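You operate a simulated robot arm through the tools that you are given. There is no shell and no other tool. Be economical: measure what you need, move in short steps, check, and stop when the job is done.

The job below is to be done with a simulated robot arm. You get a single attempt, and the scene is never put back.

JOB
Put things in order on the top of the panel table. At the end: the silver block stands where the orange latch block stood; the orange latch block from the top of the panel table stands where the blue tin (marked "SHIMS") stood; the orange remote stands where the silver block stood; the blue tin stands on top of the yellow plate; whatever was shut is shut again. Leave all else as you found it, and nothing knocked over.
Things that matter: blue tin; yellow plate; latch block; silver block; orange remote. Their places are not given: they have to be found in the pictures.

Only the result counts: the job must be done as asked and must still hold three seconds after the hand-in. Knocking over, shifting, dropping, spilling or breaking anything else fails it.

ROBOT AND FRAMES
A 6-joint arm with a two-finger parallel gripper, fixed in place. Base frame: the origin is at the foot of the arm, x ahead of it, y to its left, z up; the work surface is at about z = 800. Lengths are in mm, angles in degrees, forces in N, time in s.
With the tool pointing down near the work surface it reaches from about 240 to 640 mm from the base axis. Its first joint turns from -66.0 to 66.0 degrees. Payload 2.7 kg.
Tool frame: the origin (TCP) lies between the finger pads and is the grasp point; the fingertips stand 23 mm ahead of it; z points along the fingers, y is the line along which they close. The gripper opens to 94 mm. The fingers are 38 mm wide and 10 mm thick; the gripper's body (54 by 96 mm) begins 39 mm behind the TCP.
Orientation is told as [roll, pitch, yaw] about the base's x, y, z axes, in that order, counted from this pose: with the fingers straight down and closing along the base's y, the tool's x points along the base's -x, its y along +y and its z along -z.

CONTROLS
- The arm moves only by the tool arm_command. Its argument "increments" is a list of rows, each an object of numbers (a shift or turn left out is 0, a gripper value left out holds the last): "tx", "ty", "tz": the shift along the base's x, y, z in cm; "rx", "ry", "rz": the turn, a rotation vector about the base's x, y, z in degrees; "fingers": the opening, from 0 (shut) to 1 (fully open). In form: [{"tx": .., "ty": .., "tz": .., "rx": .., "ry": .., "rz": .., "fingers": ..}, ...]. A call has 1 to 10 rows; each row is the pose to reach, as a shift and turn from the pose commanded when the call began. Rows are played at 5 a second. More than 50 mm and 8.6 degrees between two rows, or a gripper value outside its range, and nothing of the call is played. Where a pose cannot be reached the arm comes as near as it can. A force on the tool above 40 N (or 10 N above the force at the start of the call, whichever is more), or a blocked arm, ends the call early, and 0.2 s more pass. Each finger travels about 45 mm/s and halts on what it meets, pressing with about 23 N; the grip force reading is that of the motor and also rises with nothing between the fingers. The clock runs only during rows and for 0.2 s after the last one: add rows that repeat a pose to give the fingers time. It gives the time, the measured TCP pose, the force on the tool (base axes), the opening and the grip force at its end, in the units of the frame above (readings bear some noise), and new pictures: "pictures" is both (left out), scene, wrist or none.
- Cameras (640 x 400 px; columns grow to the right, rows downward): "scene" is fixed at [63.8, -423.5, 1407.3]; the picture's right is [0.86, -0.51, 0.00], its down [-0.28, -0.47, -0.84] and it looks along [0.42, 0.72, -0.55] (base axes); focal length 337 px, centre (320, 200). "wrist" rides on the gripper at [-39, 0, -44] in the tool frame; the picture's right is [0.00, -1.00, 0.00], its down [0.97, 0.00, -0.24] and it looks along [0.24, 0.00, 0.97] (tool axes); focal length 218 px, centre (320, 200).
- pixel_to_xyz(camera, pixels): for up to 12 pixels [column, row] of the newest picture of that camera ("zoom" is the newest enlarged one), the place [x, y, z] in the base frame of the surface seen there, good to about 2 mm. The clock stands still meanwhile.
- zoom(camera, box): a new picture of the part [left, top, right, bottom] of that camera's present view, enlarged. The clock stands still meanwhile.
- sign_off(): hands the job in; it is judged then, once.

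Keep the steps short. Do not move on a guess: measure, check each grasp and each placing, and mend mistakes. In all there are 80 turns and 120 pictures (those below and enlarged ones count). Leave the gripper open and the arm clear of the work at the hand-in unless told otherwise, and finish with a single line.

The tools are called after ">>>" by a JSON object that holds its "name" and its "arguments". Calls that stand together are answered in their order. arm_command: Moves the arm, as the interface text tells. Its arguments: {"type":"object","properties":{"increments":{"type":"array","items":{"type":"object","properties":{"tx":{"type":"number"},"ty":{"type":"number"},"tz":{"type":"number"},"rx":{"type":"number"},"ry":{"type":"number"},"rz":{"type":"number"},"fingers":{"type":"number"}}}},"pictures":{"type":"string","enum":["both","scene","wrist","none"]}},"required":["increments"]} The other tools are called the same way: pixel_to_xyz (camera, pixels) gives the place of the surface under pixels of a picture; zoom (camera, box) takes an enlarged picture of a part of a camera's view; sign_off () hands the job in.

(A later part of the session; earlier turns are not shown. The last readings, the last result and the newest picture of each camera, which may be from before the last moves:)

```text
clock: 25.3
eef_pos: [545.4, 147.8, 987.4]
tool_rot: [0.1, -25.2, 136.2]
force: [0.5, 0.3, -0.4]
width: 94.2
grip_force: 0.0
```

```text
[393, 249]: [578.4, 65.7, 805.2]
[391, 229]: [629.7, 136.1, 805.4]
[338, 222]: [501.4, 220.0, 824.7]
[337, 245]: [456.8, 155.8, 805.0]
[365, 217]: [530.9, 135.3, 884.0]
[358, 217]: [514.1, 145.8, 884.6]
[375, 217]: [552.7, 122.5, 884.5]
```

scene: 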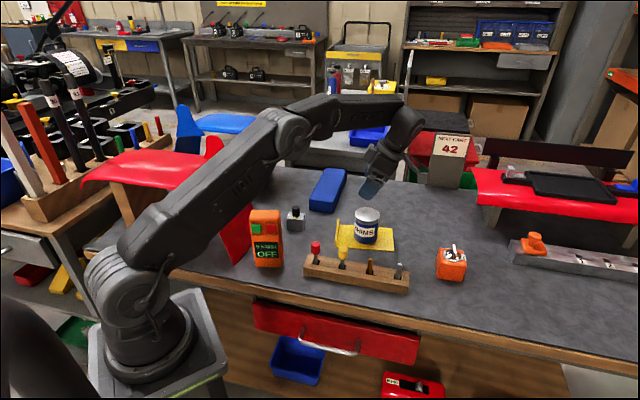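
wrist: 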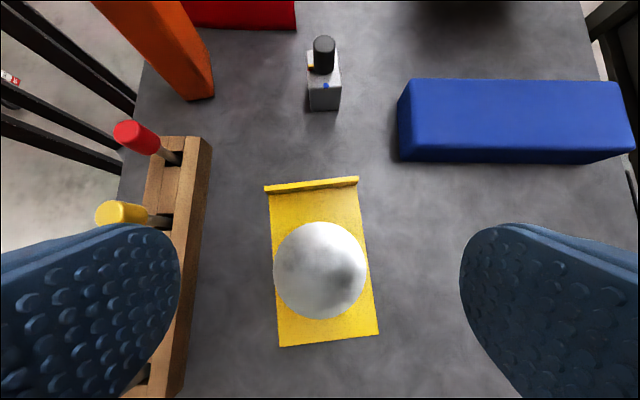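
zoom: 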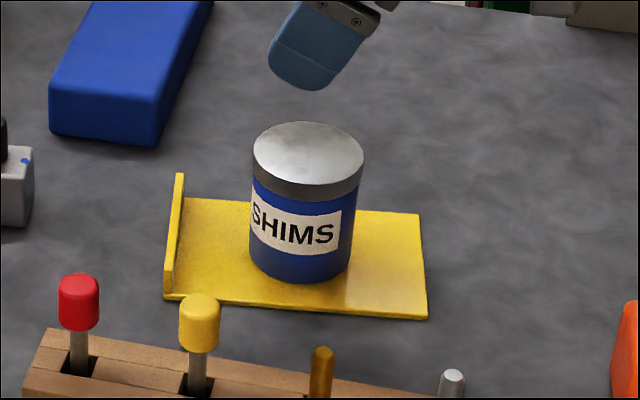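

The tin stands on the plate. Next is the latch block, with edges at about −40° and 50°. I'll swing over it at height, turning about the vertical by −84° so the lean points back towards the base.

>>> {"name": "arm_command", "arguments": {"increments": [{"tx": 0.9, "ty": -2.1, "rz": -8.4}, {"tx": 1.9, "ty": -4.2, "rz": -16.8}, {"tx": 2.8, "ty": -6.3, "rz": -25.2}, {"tx": 3.8, "ty": -8.4, "rz": -33.6}, {"tx": 4.7, "ty": -10.5, "rz": -42}, {"tx": 5.7, "ty": -12.6, "rz": -50.4}, {"tx": 6.6, "ty": -14.7, "rz": -58.8}, {"tx": 7.6, "ty": -16.8, "rz": -67.2}, {"tx": 8.5, "ty": -18.9, "rz": -75.6}, {"tx": 9.4, "ty": -21, "rz": -84}]}}

```text
clock: 27.5
eef_pos: [638.7, -65.0, 987.0]
tool_rot: [-0.1, -25.2, 52.1]
force: [-0.3, 0.0, 0.2]
width: 93.9
grip_force: 0.0
```

scene: 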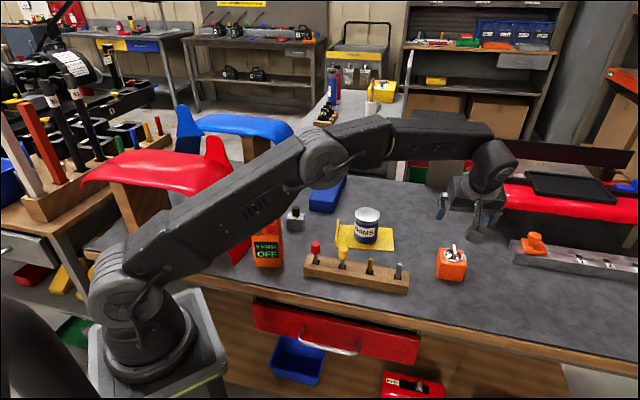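
wrist: 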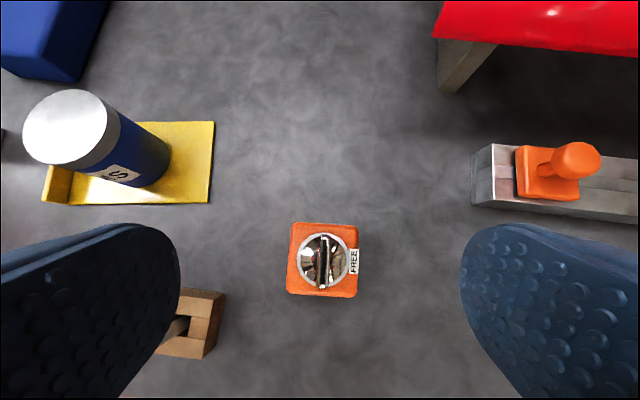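

Good view of the latch block. I'll zoom in and measure its top corners and lever.

>>> {"name": "zoom", "arguments": {"camera": "wrist", "box": [270, 200, 390, 320]}}

>>> {"name": "pixel_to_xyz", "arguments": {"camera": "wrist", "pixels": [[294, 226], [355, 228], [355, 294], [290, 291], [323, 260], [322, 287], [326, 236], [323, 225], [323, 294], [293, 258], [342, 290]]}}

```text
3.33 times, centred on (330, 260) of wrist
```

zoom: 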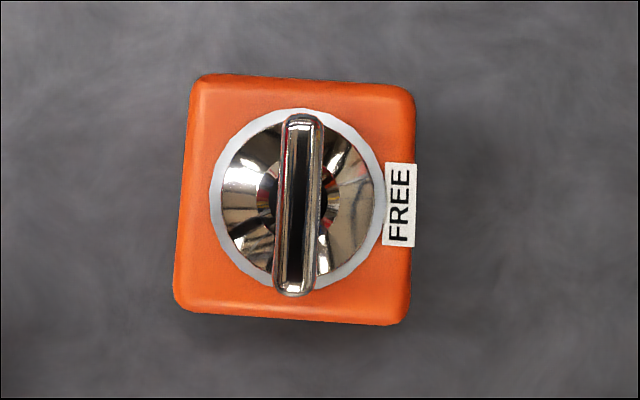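

```text
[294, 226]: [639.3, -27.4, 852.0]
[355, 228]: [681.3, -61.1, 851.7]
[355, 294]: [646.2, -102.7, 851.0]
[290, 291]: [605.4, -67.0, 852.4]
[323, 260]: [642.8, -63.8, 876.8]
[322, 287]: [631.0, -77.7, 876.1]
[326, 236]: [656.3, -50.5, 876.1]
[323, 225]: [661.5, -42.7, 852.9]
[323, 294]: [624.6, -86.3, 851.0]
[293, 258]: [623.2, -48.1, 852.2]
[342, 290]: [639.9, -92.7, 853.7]
```

The bar handle lies crosswise to the FREE mark, so the block may be latched to the table. I'll grasp the block body first, centred at (643,−64.5), and test gently. Descending to z≈870 first.

>>> {"name": "arm_command", "arguments": {"increments": [{"tx": 0.4, "tz": -3, "rz": -1.3}, {"tx": 0.4, "tz": -6, "rz": -1.3}, {"tx": 0.4, "tz": -9, "rz": -1.3}, {"tx": 0.4, "tz": -11.7, "rz": -1.3}, {"tx": 0.4, "tz": -11.7, "rz": -1.3}], "pictures": "wrist"}}

>>> {"name": "zoom", "arguments": {"camera": "scene", "box": [400, 180, 520, 300]}}

```text
clock: 28.7
eef_pos: [644.9, -62.3, 869.2]
tool_rot: [0.0, -25.2, 50.9]
force: [0.3, 0.7, 0.2]
width: 93.9
grip_force: 0.0
```

wrist: 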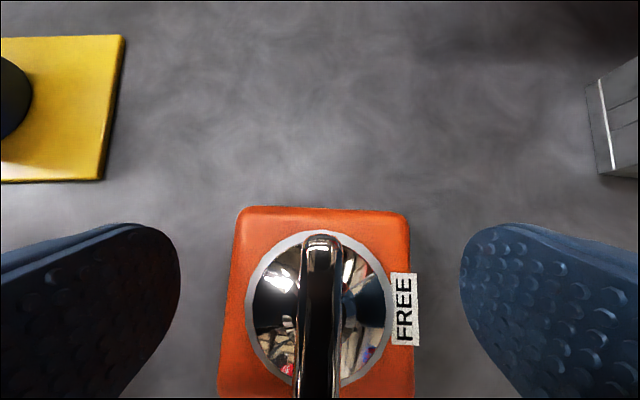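

```text
3.33 times, centred on (460, 240) of scene
```

zoom: 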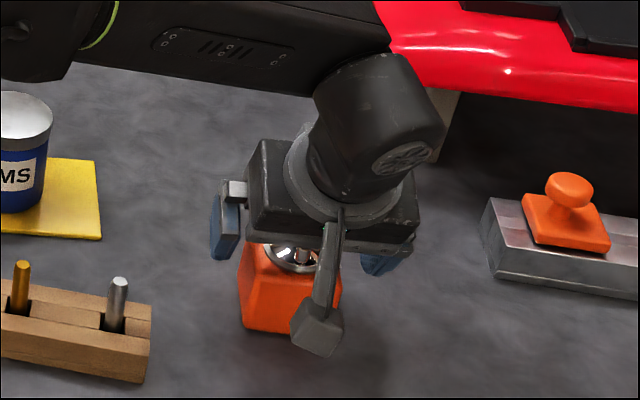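

Clear so far. I'll go down to TCP z≈848 and close.

>>> {"name": "arm_command", "arguments": {"increments": [{"tx": -0.1, "ty": -0.15, "tz": -1}, {"tx": -0.1, "ty": -0.15, "tz": -2.1}, {"tx": -0.1, "ty": -0.15, "tz": -2.1, "fingers": 0}, {"tx": -0.1, "ty": -0.15, "tz": -2.1, "fingers": 0}, {"tx": -0.1, "ty": -0.15, "tz": -2.1, "fingers": 0}, {"tx": -0.1, "ty": -0.15, "tz": -2.1, "fingers": 0}, {"tx": -0.1, "ty": -0.15, "tz": -2.1, "fingers": 0}], "pictures": "wrist"}}

```text
clock: 30.3
eef_pos: [643.3, -65.2, 848.7]
tool_rot: [0.0, -25.1, 50.9]
force: [0.8, 0.5, 0.1]
width: 59.7
grip_force: 23.2
```

wrist: 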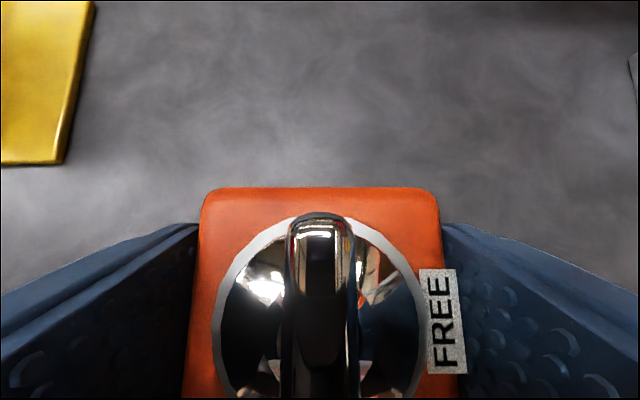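

Gripped at 59.7 mm. Now a gentle test lift of 10 mm.

>>> {"name": "arm_command", "arguments": {"increments": [{"tz": 0.2}, {"tz": 0.4}, {"tz": 0.7}, {"tz": 1}, {"tz": 1}], "pictures": "wrist"}}

>>> {"name": "zoom", "arguments": {"camera": "scene", "box": [400, 180, 520, 300]}}

```text
clock: 31.5
eef_pos: [642.9, -65.5, 859.0]
tool_rot: [0.1, -25.0, 50.9]
force: [0.8, -0.1, -0.9]
width: 59.7
grip_force: 23.5
```

wrist: 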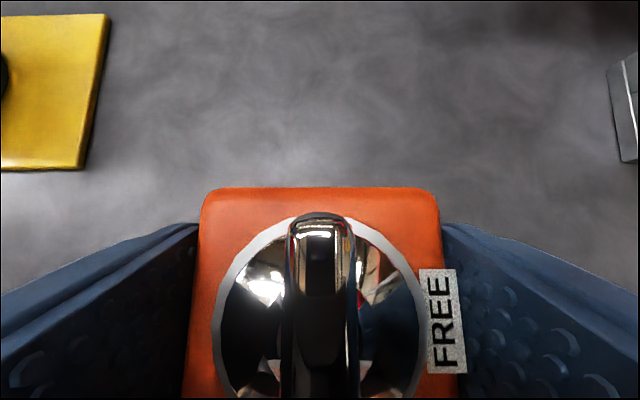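

```text
3.33 times, centred on (460, 240) of scene
```

zoom: 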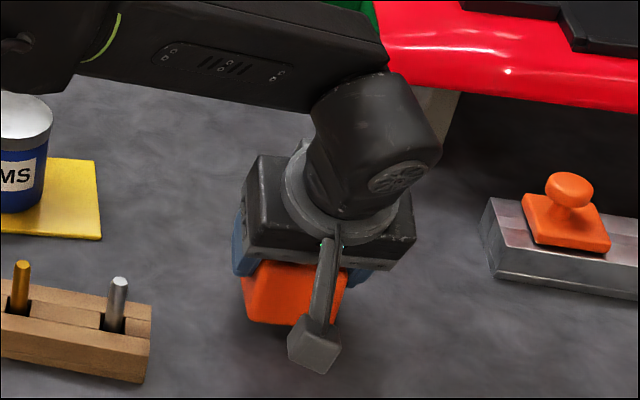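

It lifts freely: the view of the block in the grip is unchanged and the load is light, so the lever can stay as it is. I'll raise it and carry it towards the tin's old place, turning +85° on the way.

>>> {"name": "arm_command", "arguments": {"increments": [{"tz": 4}, {"tz": 8.5}, {"tz": 13}, {"tx": -2.47, "ty": 4.13, "tz": 13, "rz": 7.1}, {"tx": -4.93, "ty": 8.27, "tz": 13, "rz": 14.2}, {"tx": -7.4, "ty": 12.4, "tz": 13, "rz": 21.3}, {"tx": -9.87, "ty": 16.53, "tz": 13, "rz": 28.4}, {"tx": -12.33, "ty": 20.67, "tz": 13, "rz": 35.5}, {"tx": -14.8, "ty": 24.8, "tz": 13, "rz": 42.6}], "pictures": "scene"}}

```text
clock: 33.5
eef_pos: [489.8, 180.8, 987.2]
tool_rot: [0.0, -25.0, 93.6]
force: [-0.1, -0.9, -1.4]
width: 59.8
grip_force: 23.3
```

scene: 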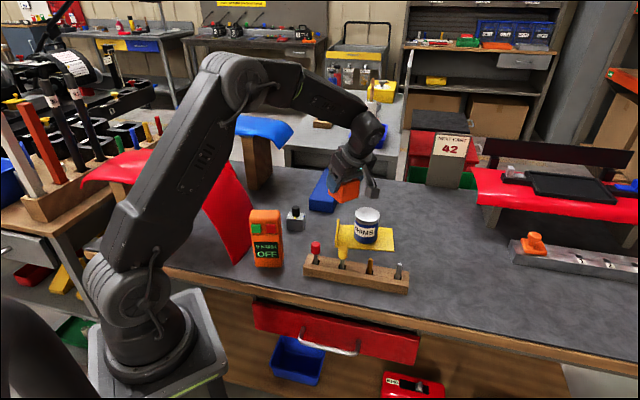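

The block is held well. Continuing to above (347,431).

>>> {"name": "arm_command", "arguments": {"increments": [{"tx": -2.4, "ty": 4.15, "rz": 7.1}, {"tx": -4.8, "ty": 8.3, "rz": 14.2}, {"tx": -7.2, "ty": 12.5, "rz": 21.3}, {"tx": -9.7, "ty": 16.7, "rz": 28.4}, {"tx": -12.1, "ty": 20.8, "rz": 35.5}, {"tx": -14.5, "ty": 25, "rz": 42.6}, {"tx": -14.5, "ty": 25, "rz": 42.6}]}}

```text
clock: 35.1
eef_pos: [348.7, 430.6, 989.2]
tool_rot: [0.0, -25.0, 136.1]
force: [0.6, -0.4, -2.4]
width: 59.8
grip_force: 23.0
```

scene: 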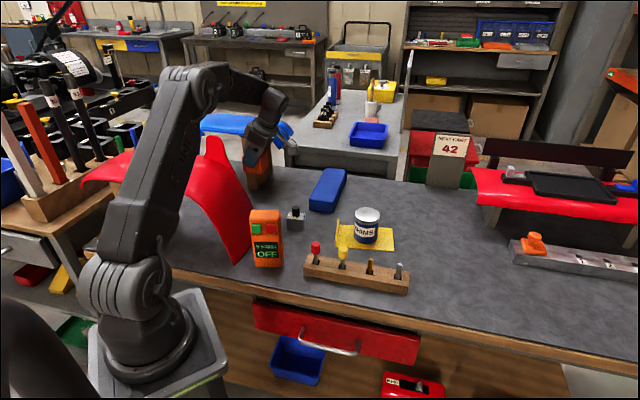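
wrist: 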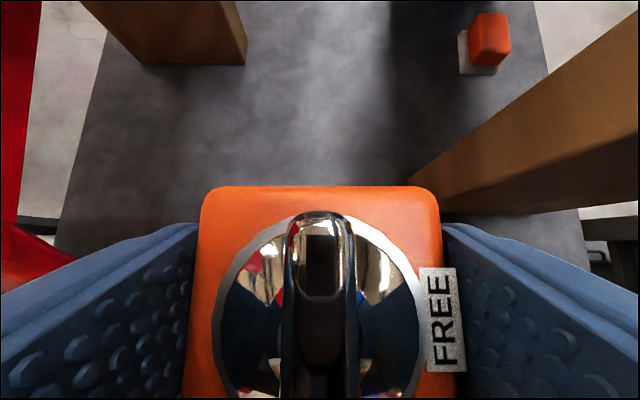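

Over the spot. I'll lower in stages, first to z≈870.

>>> {"name": "arm_command", "arguments": {"increments": [{"tx": -0.1, "tz": -2.5}, {"tx": -0.1, "tz": -5}, {"tx": -0.1, "tz": -7.5}, {"tx": -0.1, "tz": -10}, {"tx": -0.1, "tz": -12}, {"tx": -0.1, "tz": -12}], "pictures": "none"}}

>>> {"name": "zoom", "arguments": {"camera": "scene", "box": [190, 100, 310, 220]}}

```text
clock: 36.5
eef_pos: [349.4, 432.4, 868.1]
tool_rot: [0.0, -25.1, 136.0]
force: [0.2, 0.0, -2.5]
width: 59.5
grip_force: 22.6
```

```text
3.33 times, centred on (250, 160) of scene
```

zoom: 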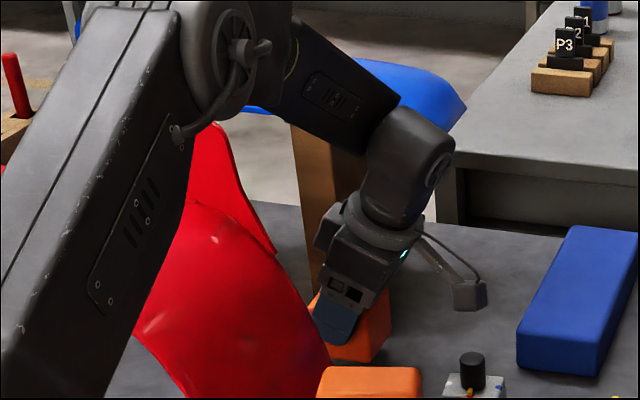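

All clear. I'll set it down in small steps.

>>> {"name": "arm_command", "arguments": {"increments": [{"tx": -0.15, "ty": -0.1, "tz": -0.8}, {"tx": -0.15, "ty": -0.1, "tz": -1.5}, {"tx": -0.15, "ty": -0.1, "tz": -1.75}, {"tx": -0.15, "ty": -0.1, "tz": -1.75}], "pictures": "none"}}

```text
clock: 37.5
eef_pos: [346.5, 430.9, 849.8]
tool_rot: [0.0, -25.3, 136.0]
force: [0.3, 0.0, -1.8]
width: 60.1
grip_force: 23.2
```

>>> {"name": "arm_command", "arguments": {"increments": [{"tz": -0.12}, {"tz": -0.25}, {"tz": -0.25}], "pictures": "none"}}

```text
clock: 38.3
eef_pos: [347.2, 432.1, 848.7]
tool_rot: [0.1, -25.2, 136.1]
force: [1.0, 0.3, 0.0]
width: 59.8
grip_force: 22.8
```

The weight is off, so it's touching. I'll open and lift straight up.

>>> {"name": "arm_command", "arguments": {"increments": [{"tz": -0.05}, {"tz": -0.05, "fingers": 1}, {"tz": -0.05, "fingers": 1}, {"tz": -0.05, "fingers": 1}, {"tz": -0.05, "fingers": 1}, {"tz": 3, "fingers": 1}, {"tz": 6.5, "fingers": 1}, {"tz": 10, "fingers": 1}, {"tz": 14, "fingers": 1}, {"tz": 14, "fingers": 1}]}}

>>> {"name": "zoom", "arguments": {"camera": "scene", "box": [190, 120, 310, 240]}}

>>> {"name": "pixel_to_xyz", "arguments": {"camera": "scene", "pixels": [[215, 145], [205, 165], [190, 160], [230, 185], [245, 215], [240, 250]]}}

```text
clock: 40.5
eef_pos: [348.6, 430.3, 988.3]
tool_rot: [-0.1, -25.1, 136.0]
force: [0.1, 0.0, -0.1]
width: 94.1
grip_force: 0.0
```

scene: 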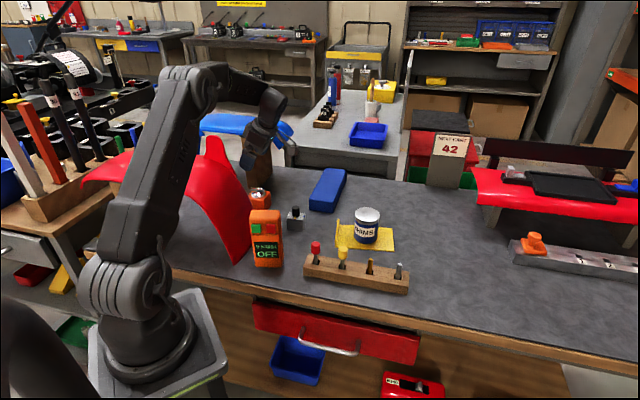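
wrist: 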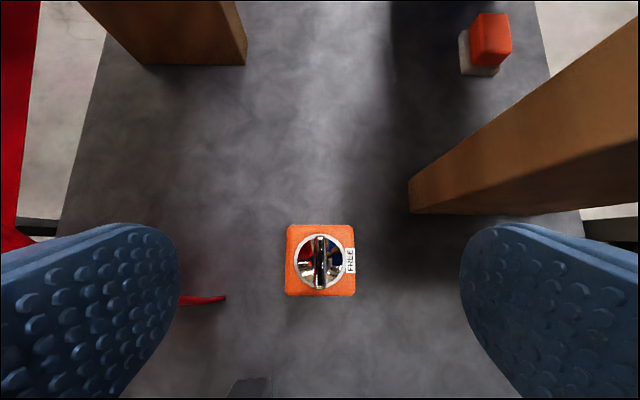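

```text
3.33 times, centred on (250, 180) of scene
```

zoom: 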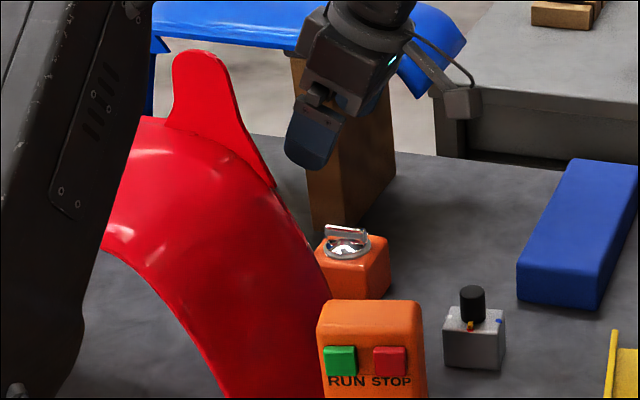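

```text
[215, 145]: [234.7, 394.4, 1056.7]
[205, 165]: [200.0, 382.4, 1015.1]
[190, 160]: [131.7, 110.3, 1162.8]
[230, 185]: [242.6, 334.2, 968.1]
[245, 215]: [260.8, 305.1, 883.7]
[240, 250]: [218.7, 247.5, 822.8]
```

The latch block stands in the tin's place. Next is the silver block. I'll reduce the lean to 10° and move above it.

>>> {"name": "arm_command", "arguments": {"increments": [{"tx": 1.3, "ty": -3.6}, {"tx": 2.6, "ty": -7.2, "rx": -3.5, "ry": -3.6}, {"tx": 4, "ty": -10.8, "rx": -7, "ry": -7.2}, {"tx": 5.2, "ty": -14.4, "rx": -10.4, "ry": -10.8}, {"tx": 5.2, "ty": -14.4, "rx": -10.4, "ry": -10.8}]}}

```text
clock: 41.7
eef_pos: [399.6, 285.5, 987.6]
tool_rot: [0.0, -10.1, 136.2]
force: [-0.8, 0.2, -0.3]
width: 93.9
grip_force: 0.0
```

scene: 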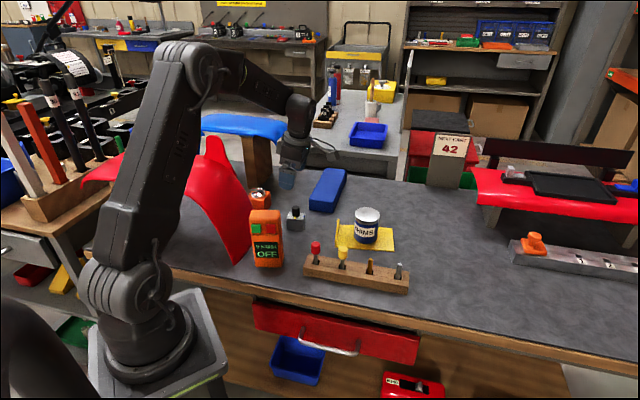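
wrist: 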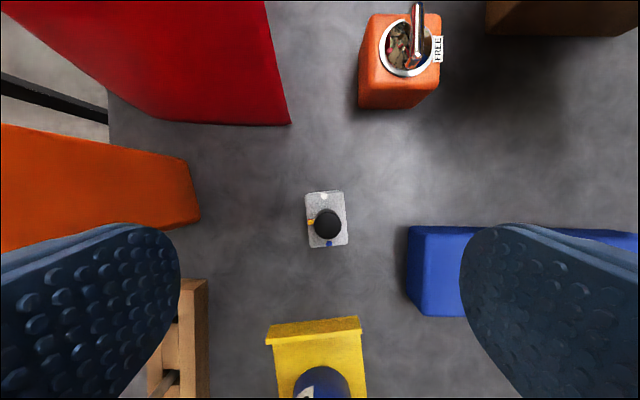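

I'll measure the silver block's corners, knob, sponge end and latch block.

>>> {"name": "zoom", "arguments": {"camera": "wrist", "box": [290, 170, 370, 260]}}

>>> {"name": "pixel_to_xyz", "arguments": {"camera": "wrist", "pixels": [[307, 194], [341, 193], [346, 243], [310, 246], [327, 223], [340, 220], [408, 230], [413, 310], [369, 18], [440, 20], [437, 84], [362, 83]]}}

```text
4.44 times, centred on (330, 215) of wrist
```

zoom: 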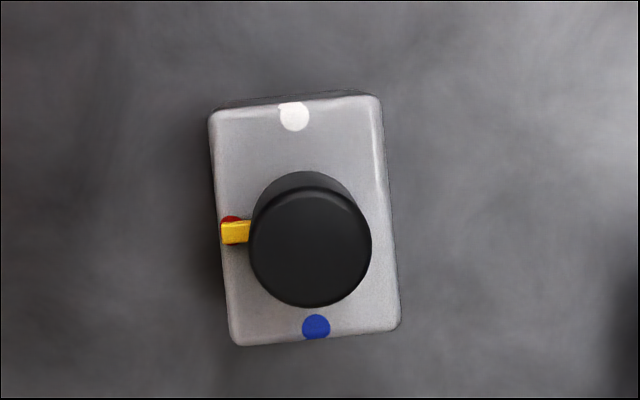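

```text
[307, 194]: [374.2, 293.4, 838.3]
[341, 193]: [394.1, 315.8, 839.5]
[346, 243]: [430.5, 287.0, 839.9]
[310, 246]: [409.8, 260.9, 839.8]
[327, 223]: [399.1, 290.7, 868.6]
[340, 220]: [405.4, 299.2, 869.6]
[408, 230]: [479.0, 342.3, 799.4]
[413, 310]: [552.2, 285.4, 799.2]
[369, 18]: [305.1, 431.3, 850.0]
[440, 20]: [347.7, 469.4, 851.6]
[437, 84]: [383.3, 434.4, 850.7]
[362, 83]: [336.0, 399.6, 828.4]
```

The silver block is centred at (402,289), 32×47×40 mm, with long edges at −40°. I'll turn to yaw 139.6 and descend to z≈880, then check.

>>> {"name": "arm_command", "arguments": {"increments": [{"tx": 0.25, "ty": 0.4, "tz": -3, "rz": 3.4}, {"tx": 0.25, "ty": 0.4, "tz": -6, "rz": 3.4}, {"tx": 0.25, "ty": 0.4, "tz": -8.5, "rz": 3.4}, {"tx": 0.25, "ty": 0.4, "tz": -10.8, "rz": 3.4}, {"tx": 0.25, "ty": 0.4, "tz": -10.8, "rz": 3.4}]}}

>>> {"name": "zoom", "arguments": {"camera": "scene", "box": [240, 120, 400, 260]}}

```text
clock: 42.9
eef_pos: [401.4, 291.7, 880.2]
tool_rot: [0.0, -10.2, 139.5]
force: [0.9, -0.5, -0.9]
width: 93.9
grip_force: 0.0
```

scene: 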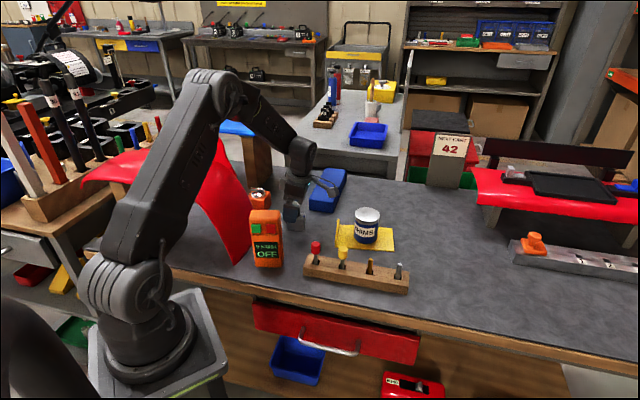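
wrist: 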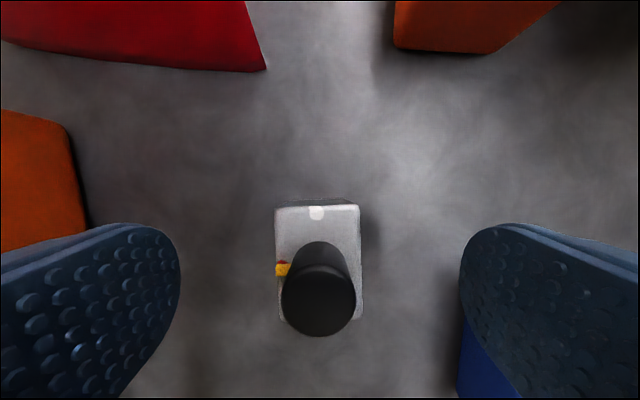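

```text
2.86 times, centred on (320, 190) of scene
```

zoom: 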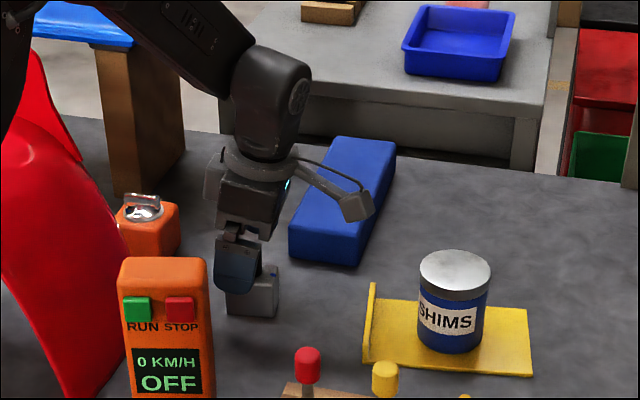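

Clear of everything. I'll descend to z≈836 and close.

>>> {"name": "arm_command", "arguments": {"increments": [{"tx": 0.0, "ty": -0.15, "tz": -1.5}, {"tx": 0.0, "ty": -0.15, "tz": -3}, {"tx": 0.0, "ty": -0.15, "tz": -4.3}, {"tx": 0.0, "ty": -0.15, "tz": -4.3, "fingers": 0}, {"tx": 0.0, "ty": -0.15, "tz": -4.3, "fingers": 0}, {"tx": 0.0, "ty": -0.15, "tz": -4.3, "fingers": 0}, {"tx": 0.0, "ty": -0.15, "tz": -4.3, "fingers": 0}, {"tx": 0.0, "ty": -0.15, "tz": -4.3, "fingers": 0}]}}

```text
clock: 44.7
eef_pos: [401.4, 291.7, 837.0]
tool_rot: [-0.1, -10.2, 139.5]
force: [0.4, -0.1, -0.4]
width: 35.7
grip_force: 22.8
```

scene: 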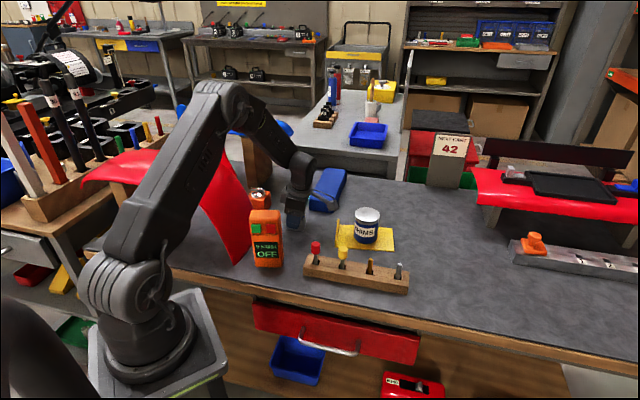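
wrist: 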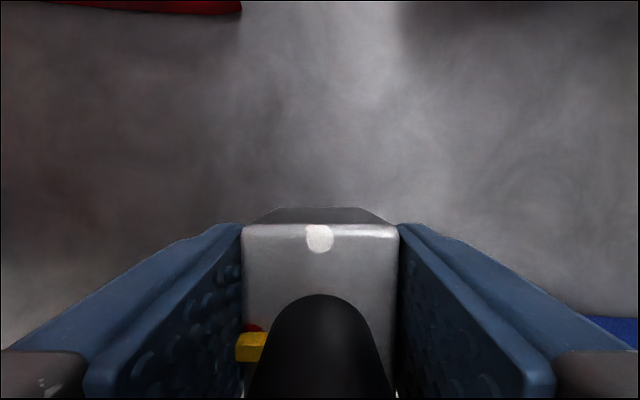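

Gripped at 35.7 mm, pointer still on the red dot. I'll lift and carry towards the latch block's old place, turning −90° on the way.

>>> {"name": "arm_command", "arguments": {"increments": [{"tz": 2}, {"tz": 6}, {"tz": 10.5}, {"tz": 15}, {"tx": 2.2, "ty": -3.24, "tz": 15, "rz": -8.2}, {"tx": 4.4, "ty": -6.48, "tz": 15, "rz": -16.4}, {"tx": 6.6, "ty": -9.7, "tz": 15, "rz": -24.6}, {"tx": 8.8, "ty": -12.95, "tz": 15, "rz": -32.8}, {"tx": 11, "ty": -16.2, "tz": 15, "rz": -41}], "pictures": "scene"}}

>>> {"name": "arm_command", "arguments": {"increments": [{"tx": 2.2, "ty": -3.24, "rz": -8.2}, {"tx": 4.4, "ty": -6.48, "rz": -16.4}, {"tx": 6.6, "ty": -9.7, "rz": -24.6}, {"tx": 8.8, "ty": -12.95, "rz": -32.8}, {"tx": 11, "ty": -16.2, "rz": -41}, {"tx": 13.2, "ty": -19.4, "rz": -49}, {"tx": 13.2, "ty": -19.4, "rz": -49}]}}

```text
clock: 46.7
eef_pos: [511.6, 127.9, 987.1]
tool_rot: [0.2, -10.3, 98.4]
force: [-0.7, -0.5, -3.4]
width: 35.9
grip_force: 22.9
```

scene: 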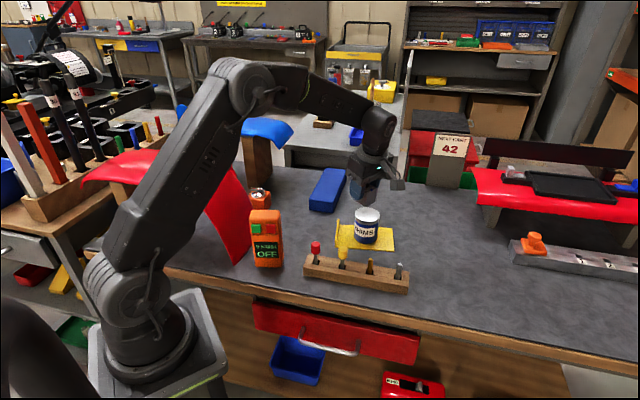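

```text
clock: 48.3
eef_pos: [641.0, -67.5, 984.8]
tool_rot: [0.1, -10.1, 49.3]
force: [0.2, -0.3, -3.2]
width: 35.9
grip_force: 22.8
```

scene: 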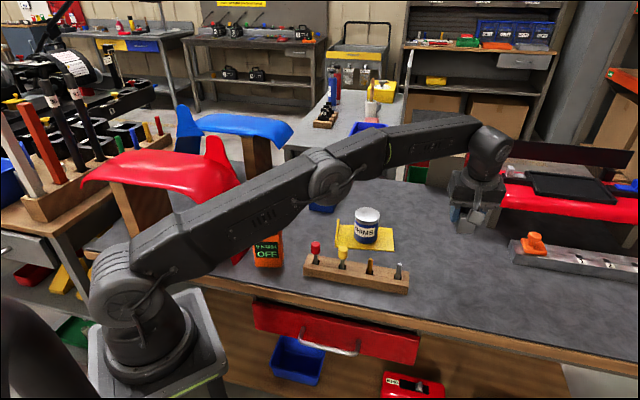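
wrist: 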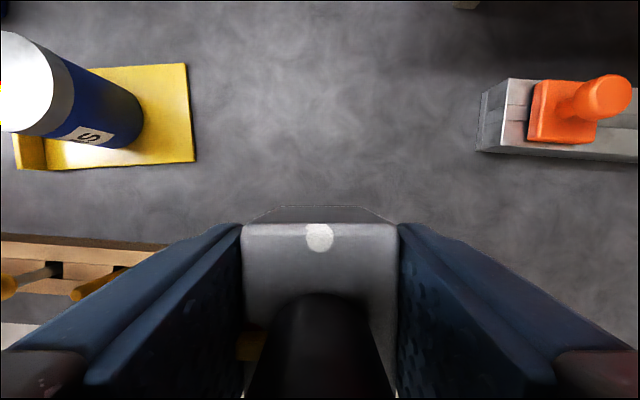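

Over the spot. Correcting to (644,−63) and lowering to about 8 mm above the table.

>>> {"name": "arm_command", "arguments": {"increments": [{"tx": 0.25, "ty": 0.35, "tz": -3}, {"tx": 0.25, "ty": 0.35, "tz": -6}, {"tx": 0.25, "ty": 0.35, "tz": -9}, {"tx": 0.25, "ty": 0.35, "tz": -12}, {"tx": 0.25, "ty": 0.35, "tz": -13.9}, {"tx": 0.25, "ty": 0.35, "tz": -13.9}], "pictures": "scene"}}

>>> {"name": "zoom", "arguments": {"camera": "scene", "box": [380, 180, 520, 300]}}

```text
clock: 49.7
eef_pos: [646.2, -63.8, 849.1]
tool_rot: [-0.1, -10.2, 49.5]
force: [0.1, 0.7, -3.1]
width: 36.0
grip_force: 22.9
```

scene: 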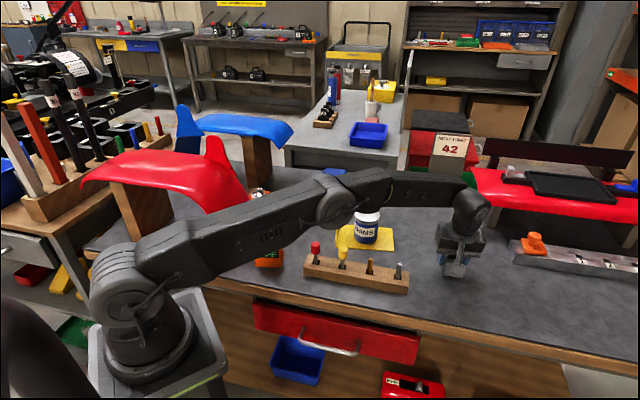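

```text
3.33 times, centred on (450, 240) of scene
```

zoom: 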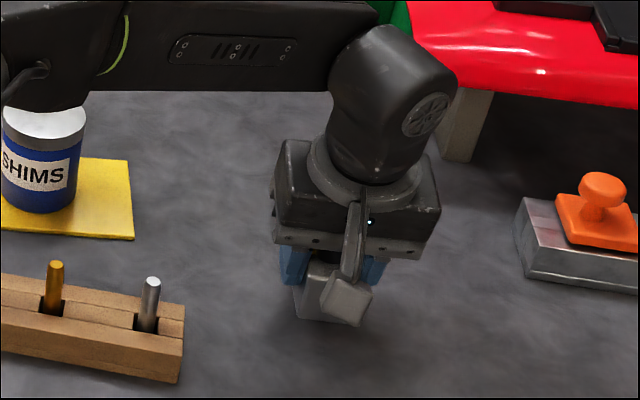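

Nearly down. I'll lower in small steps until contact.

>>> {"name": "arm_command", "arguments": {"increments": [{"tx": -0.15, "ty": 0, "tz": -0.5}, {"tx": -0.15, "tz": -1.0}, {"tx": -0.15, "tz": -1.2}, {"tx": -0.15, "tz": -1.2}], "pictures": "none"}}

```text
clock: 50.7
eef_pos: [644.9, -62.0, 838.3]
tool_rot: [-0.1, -10.2, 49.4]
force: [-2.4, 0.9, 5.4]
width: 35.8
grip_force: 22.8
```

In contact (5 N up). I'll open, lift straight up, and look.

>>> {"name": "arm_command", "arguments": {"increments": [{"tz": 0}, {"tz": 0, "fingers": 1}, {"tz": 0, "fingers": 1}, {"tz": 0, "fingers": 1}, {"tz": 0, "fingers": 1}, {"tz": 0, "fingers": 1}, {"tz": 3, "fingers": 1}, {"tz": 7, "fingers": 1}, {"tz": 11, "fingers": 1}, {"tz": 15, "fingers": 1}]}}

>>> {"name": "zoom", "arguments": {"camera": "wrist", "box": [270, 160, 390, 280]}}

>>> {"name": "zoom", "arguments": {"camera": "scene", "box": [380, 180, 520, 300]}}

```text
clock: 52.9
eef_pos: [645.2, -63.5, 988.3]
tool_rot: [0.1, -10.1, 49.3]
force: [0.4, -0.1, 0.4]
width: 94.1
grip_force: 0.1
```

scene: 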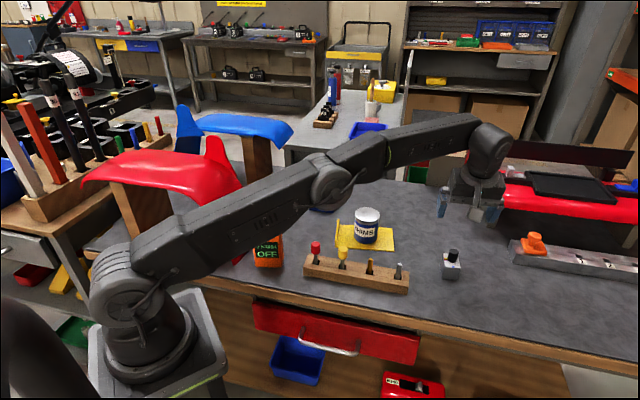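
wrist: 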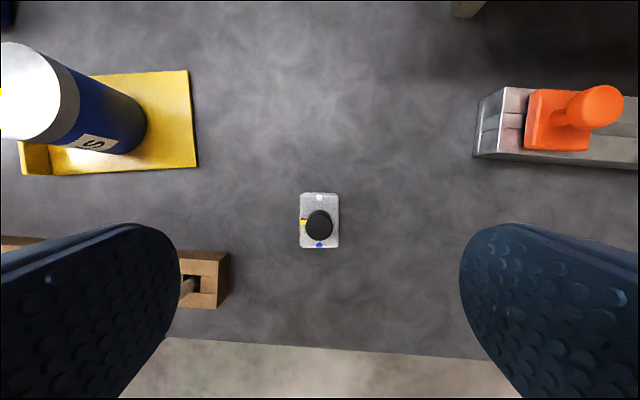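

```text
3.33 times, centred on (330, 220) of wrist
```

zoom: 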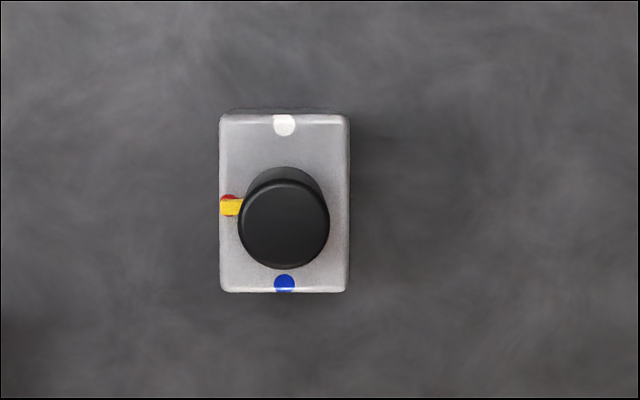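

```text
3.33 times, centred on (450, 240) of scene
```

zoom: 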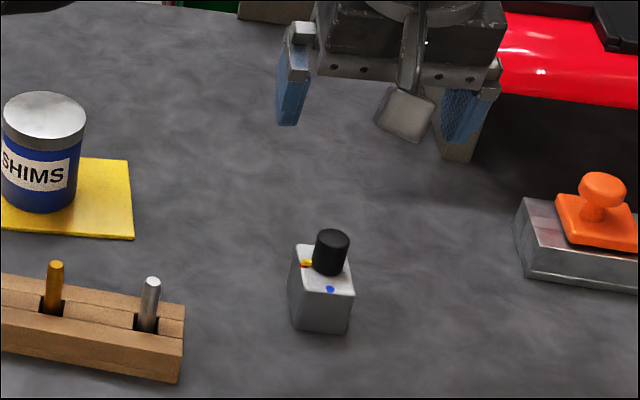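

The silver block stands well. I'll check its corner positions and straighten the hand while moving back and up.

>>> {"name": "pixel_to_xyz", "arguments": {"camera": "wrist", "pixels": [[303, 194], [338, 194], [338, 247], [303, 247]]}}

>>> {"name": "arm_command", "arguments": {"increments": [{"tx": -3, "ty": 2, "tz": 2.5, "rx": -3.8, "ry": 3.3}, {"tx": -6, "ty": 4, "tz": 5, "rx": -7.6, "ry": 6.6}, {"tx": -10, "ty": 6.5, "tz": 7.5, "rx": -7.6, "ry": 6.6}, {"tx": -14, "ty": 9, "tz": 9, "rx": -7.6, "ry": 6.6}, {"tx": -18, "ty": 12, "tz": 9, "rx": -7.6, "ry": 6.6}, {"tx": -22, "ty": 15, "tz": 9, "rx": -7.6, "ry": 6.6}, {"tx": -26, "ty": 18, "tz": 9, "rx": -7.6, "ry": 6.6}, {"tx": -26, "ty": 18, "tz": 9, "rx": -7.6, "ry": 6.6}]}}

```text
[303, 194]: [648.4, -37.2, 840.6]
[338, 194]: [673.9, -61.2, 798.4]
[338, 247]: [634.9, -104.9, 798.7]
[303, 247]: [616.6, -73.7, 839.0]
```

```text
refused: row 3 steps farther than a row can; nothing moved
```

The silver block's centre is about (645,−66), which is good. That move's third row was just too long, so I'll resend it with shorter steps.

>>> {"name": "arm_command", "arguments": {"increments": [{"tx": -3, "ty": 2, "tz": 2.5, "rx": -3.8, "ry": 3.3}, {"tx": -6, "ty": 4, "tz": 5, "rx": -7.6, "ry": 6.6}, {"tx": -9.5, "ty": 6.5, "tz": 7, "rx": -7.6, "ry": 6.6}, {"tx": -13, "ty": 9, "tz": 9, "rx": -7.6, "ry": 6.6}, {"tx": -16.5, "ty": 12, "tz": 9, "rx": -7.6, "ry": 6.6}, {"tx": -20, "ty": 15, "tz": 9, "rx": -7.6, "ry": 6.6}, {"tx": -24, "ty": 17.5, "tz": 9, "rx": -7.6, "ry": 6.6}, {"tx": -28, "ty": 20, "tz": 9, "rx": -7.6, "ry": 6.6}, {"tx": -28, "ty": 20, "tz": 9, "rx": -7.6, "ry": 6.6}]}}

```text
clock: 54.9
eef_pos: [363.8, 138.0, 1077.1]
tool_rot: [0.1, -0.1, 49.4]
force: [-0.1, 0.5, -0.1]
width: 94.0
grip_force: 0.0
```

scene: 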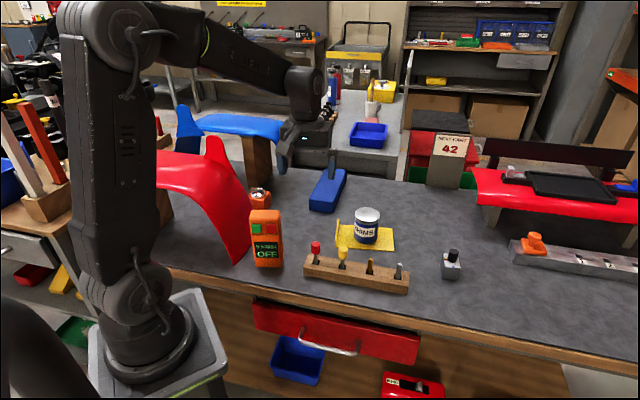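
wrist: 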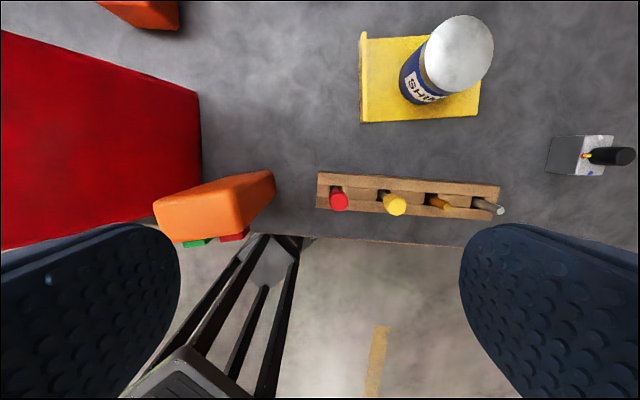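

I'll move over the remote at (278,190) and turn +8.6° to match it.

>>> {"name": "arm_command", "arguments": {"increments": [{"tx": -2.9, "ty": 1.7, "rz": 3}, {"tx": -5.8, "ty": 3.5, "rz": 6}, {"tx": -8.6, "ty": 5.2, "rz": 8.6}, {"tx": -8.6, "ty": 5.2, "rz": 8.6}]}}

>>> {"name": "zoom", "arguments": {"camera": "wrist", "box": [220, 130, 420, 330]}}

```text
clock: 55.9
eef_pos: [277.1, 189.5, 1077.2]
tool_rot: [0.2, -0.1, 58.1]
force: [0.4, -0.4, -0.1]
width: 94.1
grip_force: 0.1
```

scene: 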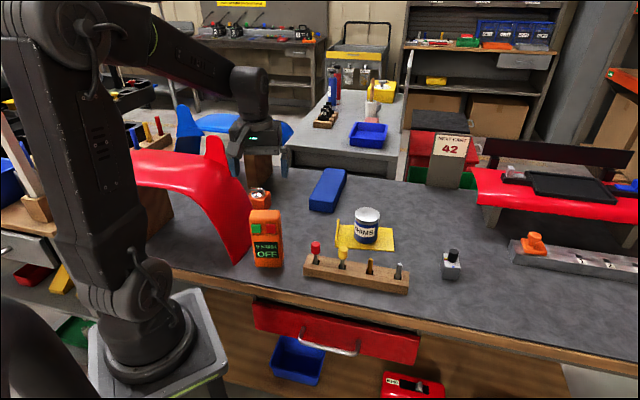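
wrist: 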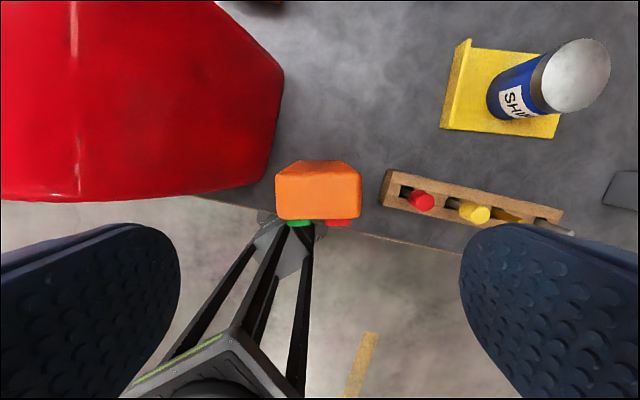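

```text
2.00 times, centred on (320, 230) of wrist
```

zoom: 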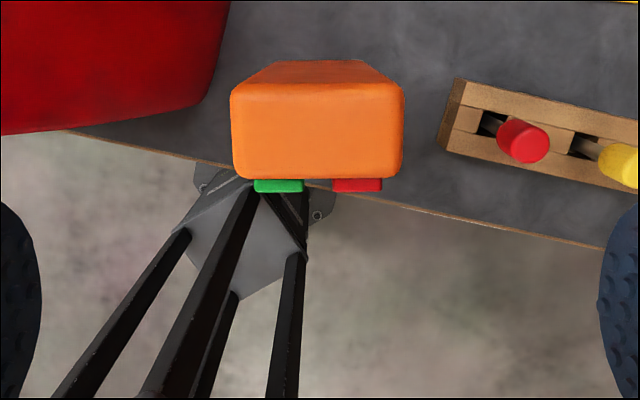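

Now I'll measure the remote's top corners and the fender's near edge.

>>> {"name": "pixel_to_xyz", "arguments": {"camera": "wrist", "pixels": [[279, 175], [358, 174], [359, 216], [279, 217], [319, 195], [270, 175], [240, 188], [200, 192], [150, 196], [276, 120], [284, 75], [339, 221]]}}

```text
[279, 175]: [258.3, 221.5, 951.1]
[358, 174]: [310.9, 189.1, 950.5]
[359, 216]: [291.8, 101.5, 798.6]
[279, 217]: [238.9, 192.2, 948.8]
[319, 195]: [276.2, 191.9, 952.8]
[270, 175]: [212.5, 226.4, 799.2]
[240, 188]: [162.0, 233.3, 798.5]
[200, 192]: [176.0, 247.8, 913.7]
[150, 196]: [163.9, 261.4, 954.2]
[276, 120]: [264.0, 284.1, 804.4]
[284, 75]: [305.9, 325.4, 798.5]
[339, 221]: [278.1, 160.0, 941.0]
```

The remote's top is 62×35 mm, centred at (275,191), with its long side at −31.6°. I'll descend with the fingers closing across the 62 mm width, away from the buttons.

>>> {"name": "arm_command", "arguments": {"increments": [{"tx": -0.2, "ty": 0.2, "tz": -3, "rz": 0.4}, {"tx": -0.2, "ty": 0.2, "tz": -6, "rz": 0.4}, {"tx": -0.2, "ty": 0.2, "tz": -9, "rz": 0.4}, {"tx": -0.2, "ty": 0.2, "tz": -11, "rz": 0.4}, {"tx": -0.2, "ty": 0.2, "tz": -11, "rz": 0.4}]}}

>>> {"name": "zoom", "arguments": {"camera": "scene", "box": [180, 130, 340, 280]}}

```text
clock: 57.1
eef_pos: [277.8, 190.8, 966.4]
tool_rot: [0.1, -0.1, 58.5]
force: [0.0, 0.7, -0.5]
width: 93.9
grip_force: 0.0
```

scene: 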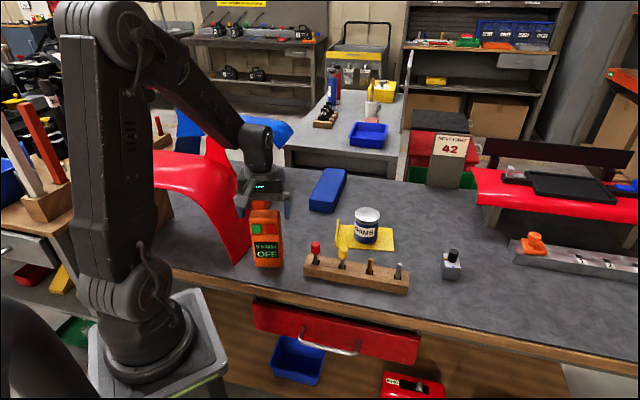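
wrist: 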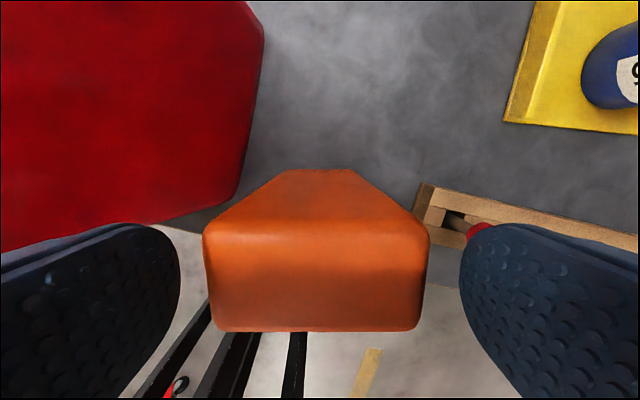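

```text
2.67 times, centred on (260, 205) of scene
```

zoom: 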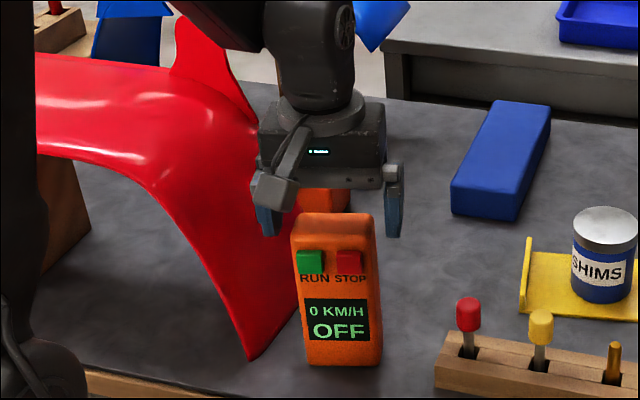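

Well aligned. I'll shift 2 mm to centre, go down to z≈926 and close.

>>> {"name": "arm_command", "arguments": {"increments": [{"tx": -0.17, "ty": 0.1, "tz": -1.4}, {"tx": -0.17, "ty": 0.1, "tz": -2.8}, {"tx": -0.17, "ty": 0.1, "tz": -4}, {"tx": -0.17, "ty": 0.1, "tz": -4, "fingers": 0.8}, {"tx": -0.17, "ty": 0.1, "tz": -4, "fingers": 0.6}, {"tx": -0.17, "ty": 0.1, "tz": -4, "fingers": 0}, {"tx": -0.17, "ty": 0.1, "tz": -4, "fingers": 0}, {"tx": -0.17, "ty": 0.1, "tz": -4, "fingers": 0}]}}

>>> {"name": "zoom", "arguments": {"camera": "scene", "box": [180, 130, 340, 280]}}

```text
clock: 58.9
eef_pos: [275.2, 193.5, 927.0]
tool_rot: [0.1, -0.1, 58.4]
force: [0.2, -0.6, -0.2]
width: 69.8
grip_force: 23.3
```

scene: 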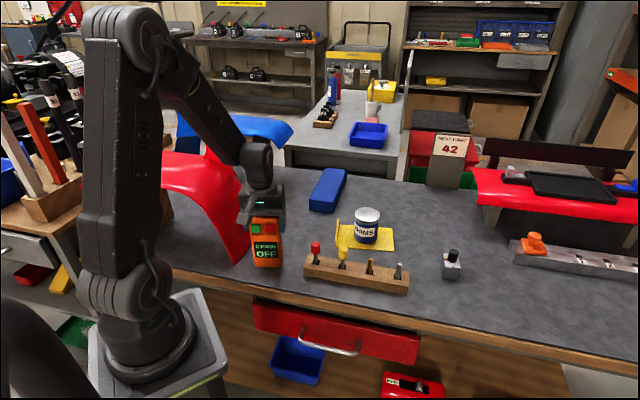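
wrist: 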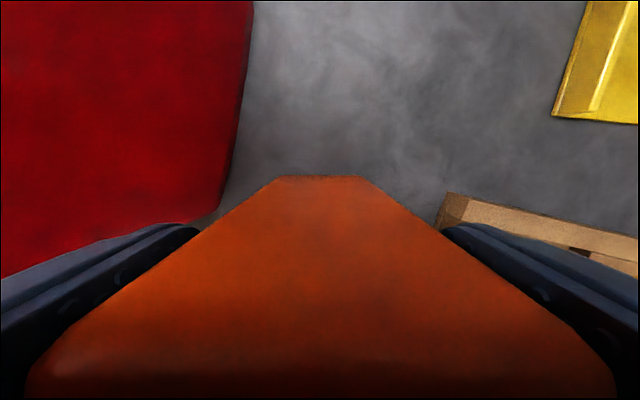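

```text
2.67 times, centred on (260, 205) of scene
```

zoom: 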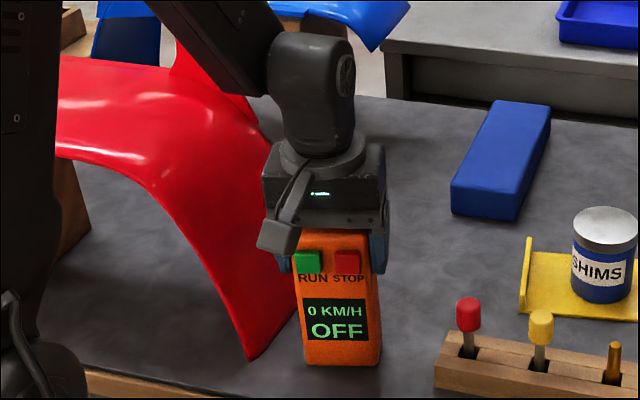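

Gripped at 69.8 mm with the buttons free. I'll lift 6 cm and check.

>>> {"name": "arm_command", "arguments": {"increments": [{"tz": 1}, {"tz": 3}, {"tz": 6}, {"tz": 6}], "pictures": "none"}}

>>> {"name": "zoom", "arguments": {"camera": "scene", "box": [180, 130, 340, 280]}}

```text
clock: 59.9
eef_pos: [274.0, 192.8, 986.7]
tool_rot: [0.2, -0.1, 58.5]
force: [0.7, 1.2, -2.8]
width: 69.6
grip_force: 23.4
```

```text
2.67 times, centred on (260, 205) of scene
```

zoom: 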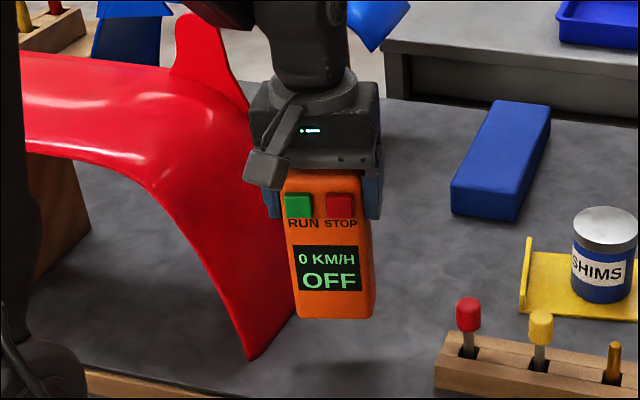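

Lifted and hanging straight. I'll carry it to above (402,289).

>>> {"name": "arm_command", "arguments": {"increments": [{"tx": 3.2, "ty": 2.4}, {"tx": 6.4, "ty": 4.9}, {"tx": 9.6, "ty": 7.3}, {"tx": 12.8, "ty": 9.75}, {"tx": 12.8, "ty": 9.75}]}}

```text
clock: 61.1
eef_pos: [401.7, 289.6, 986.4]
tool_rot: [0.1, -0.1, 58.4]
force: [-0.1, -0.2, -3.4]
width: 70.0
grip_force: 23.0
```

scene: 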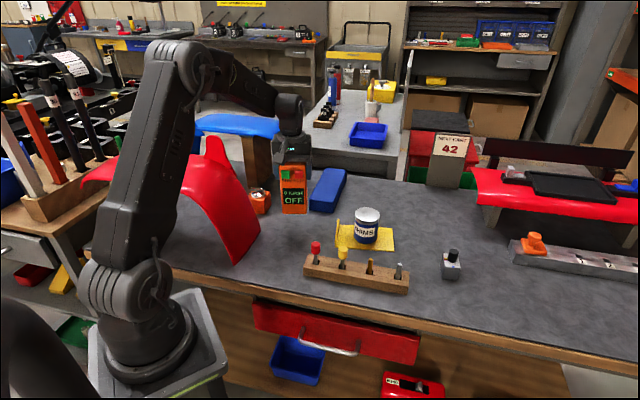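
wrist: 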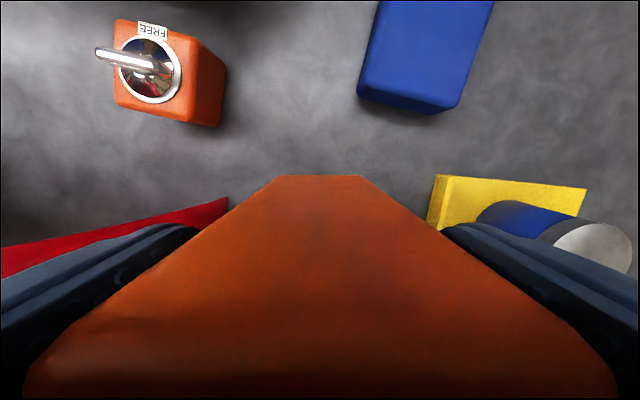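

I'll lower to just above the table.

>>> {"name": "arm_command", "arguments": {"increments": [{"tx": 0.05, "ty": 0.05, "tz": -2}, {"tx": 0.05, "ty": 0.05, "tz": -4}, {"tx": 0.05, "ty": 0.05, "tz": -5.5}, {"tx": 0.05, "ty": 0.05, "tz": -5.8}, {"tx": 0.05, "ty": 0.05, "tz": -5.8}], "pictures": "none"}}

>>> {"name": "zoom", "arguments": {"camera": "scene", "box": [230, 120, 390, 260]}}

```text
clock: 62.3
eef_pos: [402.5, 291.4, 927.2]
tool_rot: [0.1, 0.0, 58.3]
force: [0.3, -0.7, -2.8]
width: 69.8
grip_force: 23.4
```

```text
2.86 times, centred on (310, 190) of scene
```

zoom: 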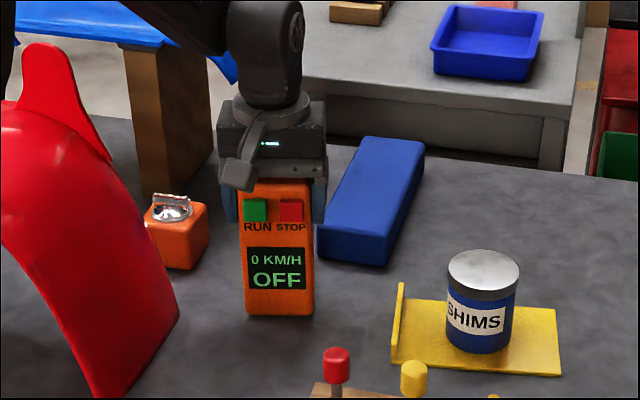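

Almost touching, still carrying its weight. I'll step down 2 mm.

>>> {"name": "arm_command", "arguments": {"increments": [{"tz": -0.1}, {"tz": -0.2}, {"tz": -0.2}], "pictures": "none"}}

```text
clock: 63.1
eef_pos: [403.8, 291.8, 928.3]
tool_rot: [0.1, -0.1, 58.4]
force: [-2.5, -1.8, 5.1]
width: 69.9
grip_force: 23.0
```

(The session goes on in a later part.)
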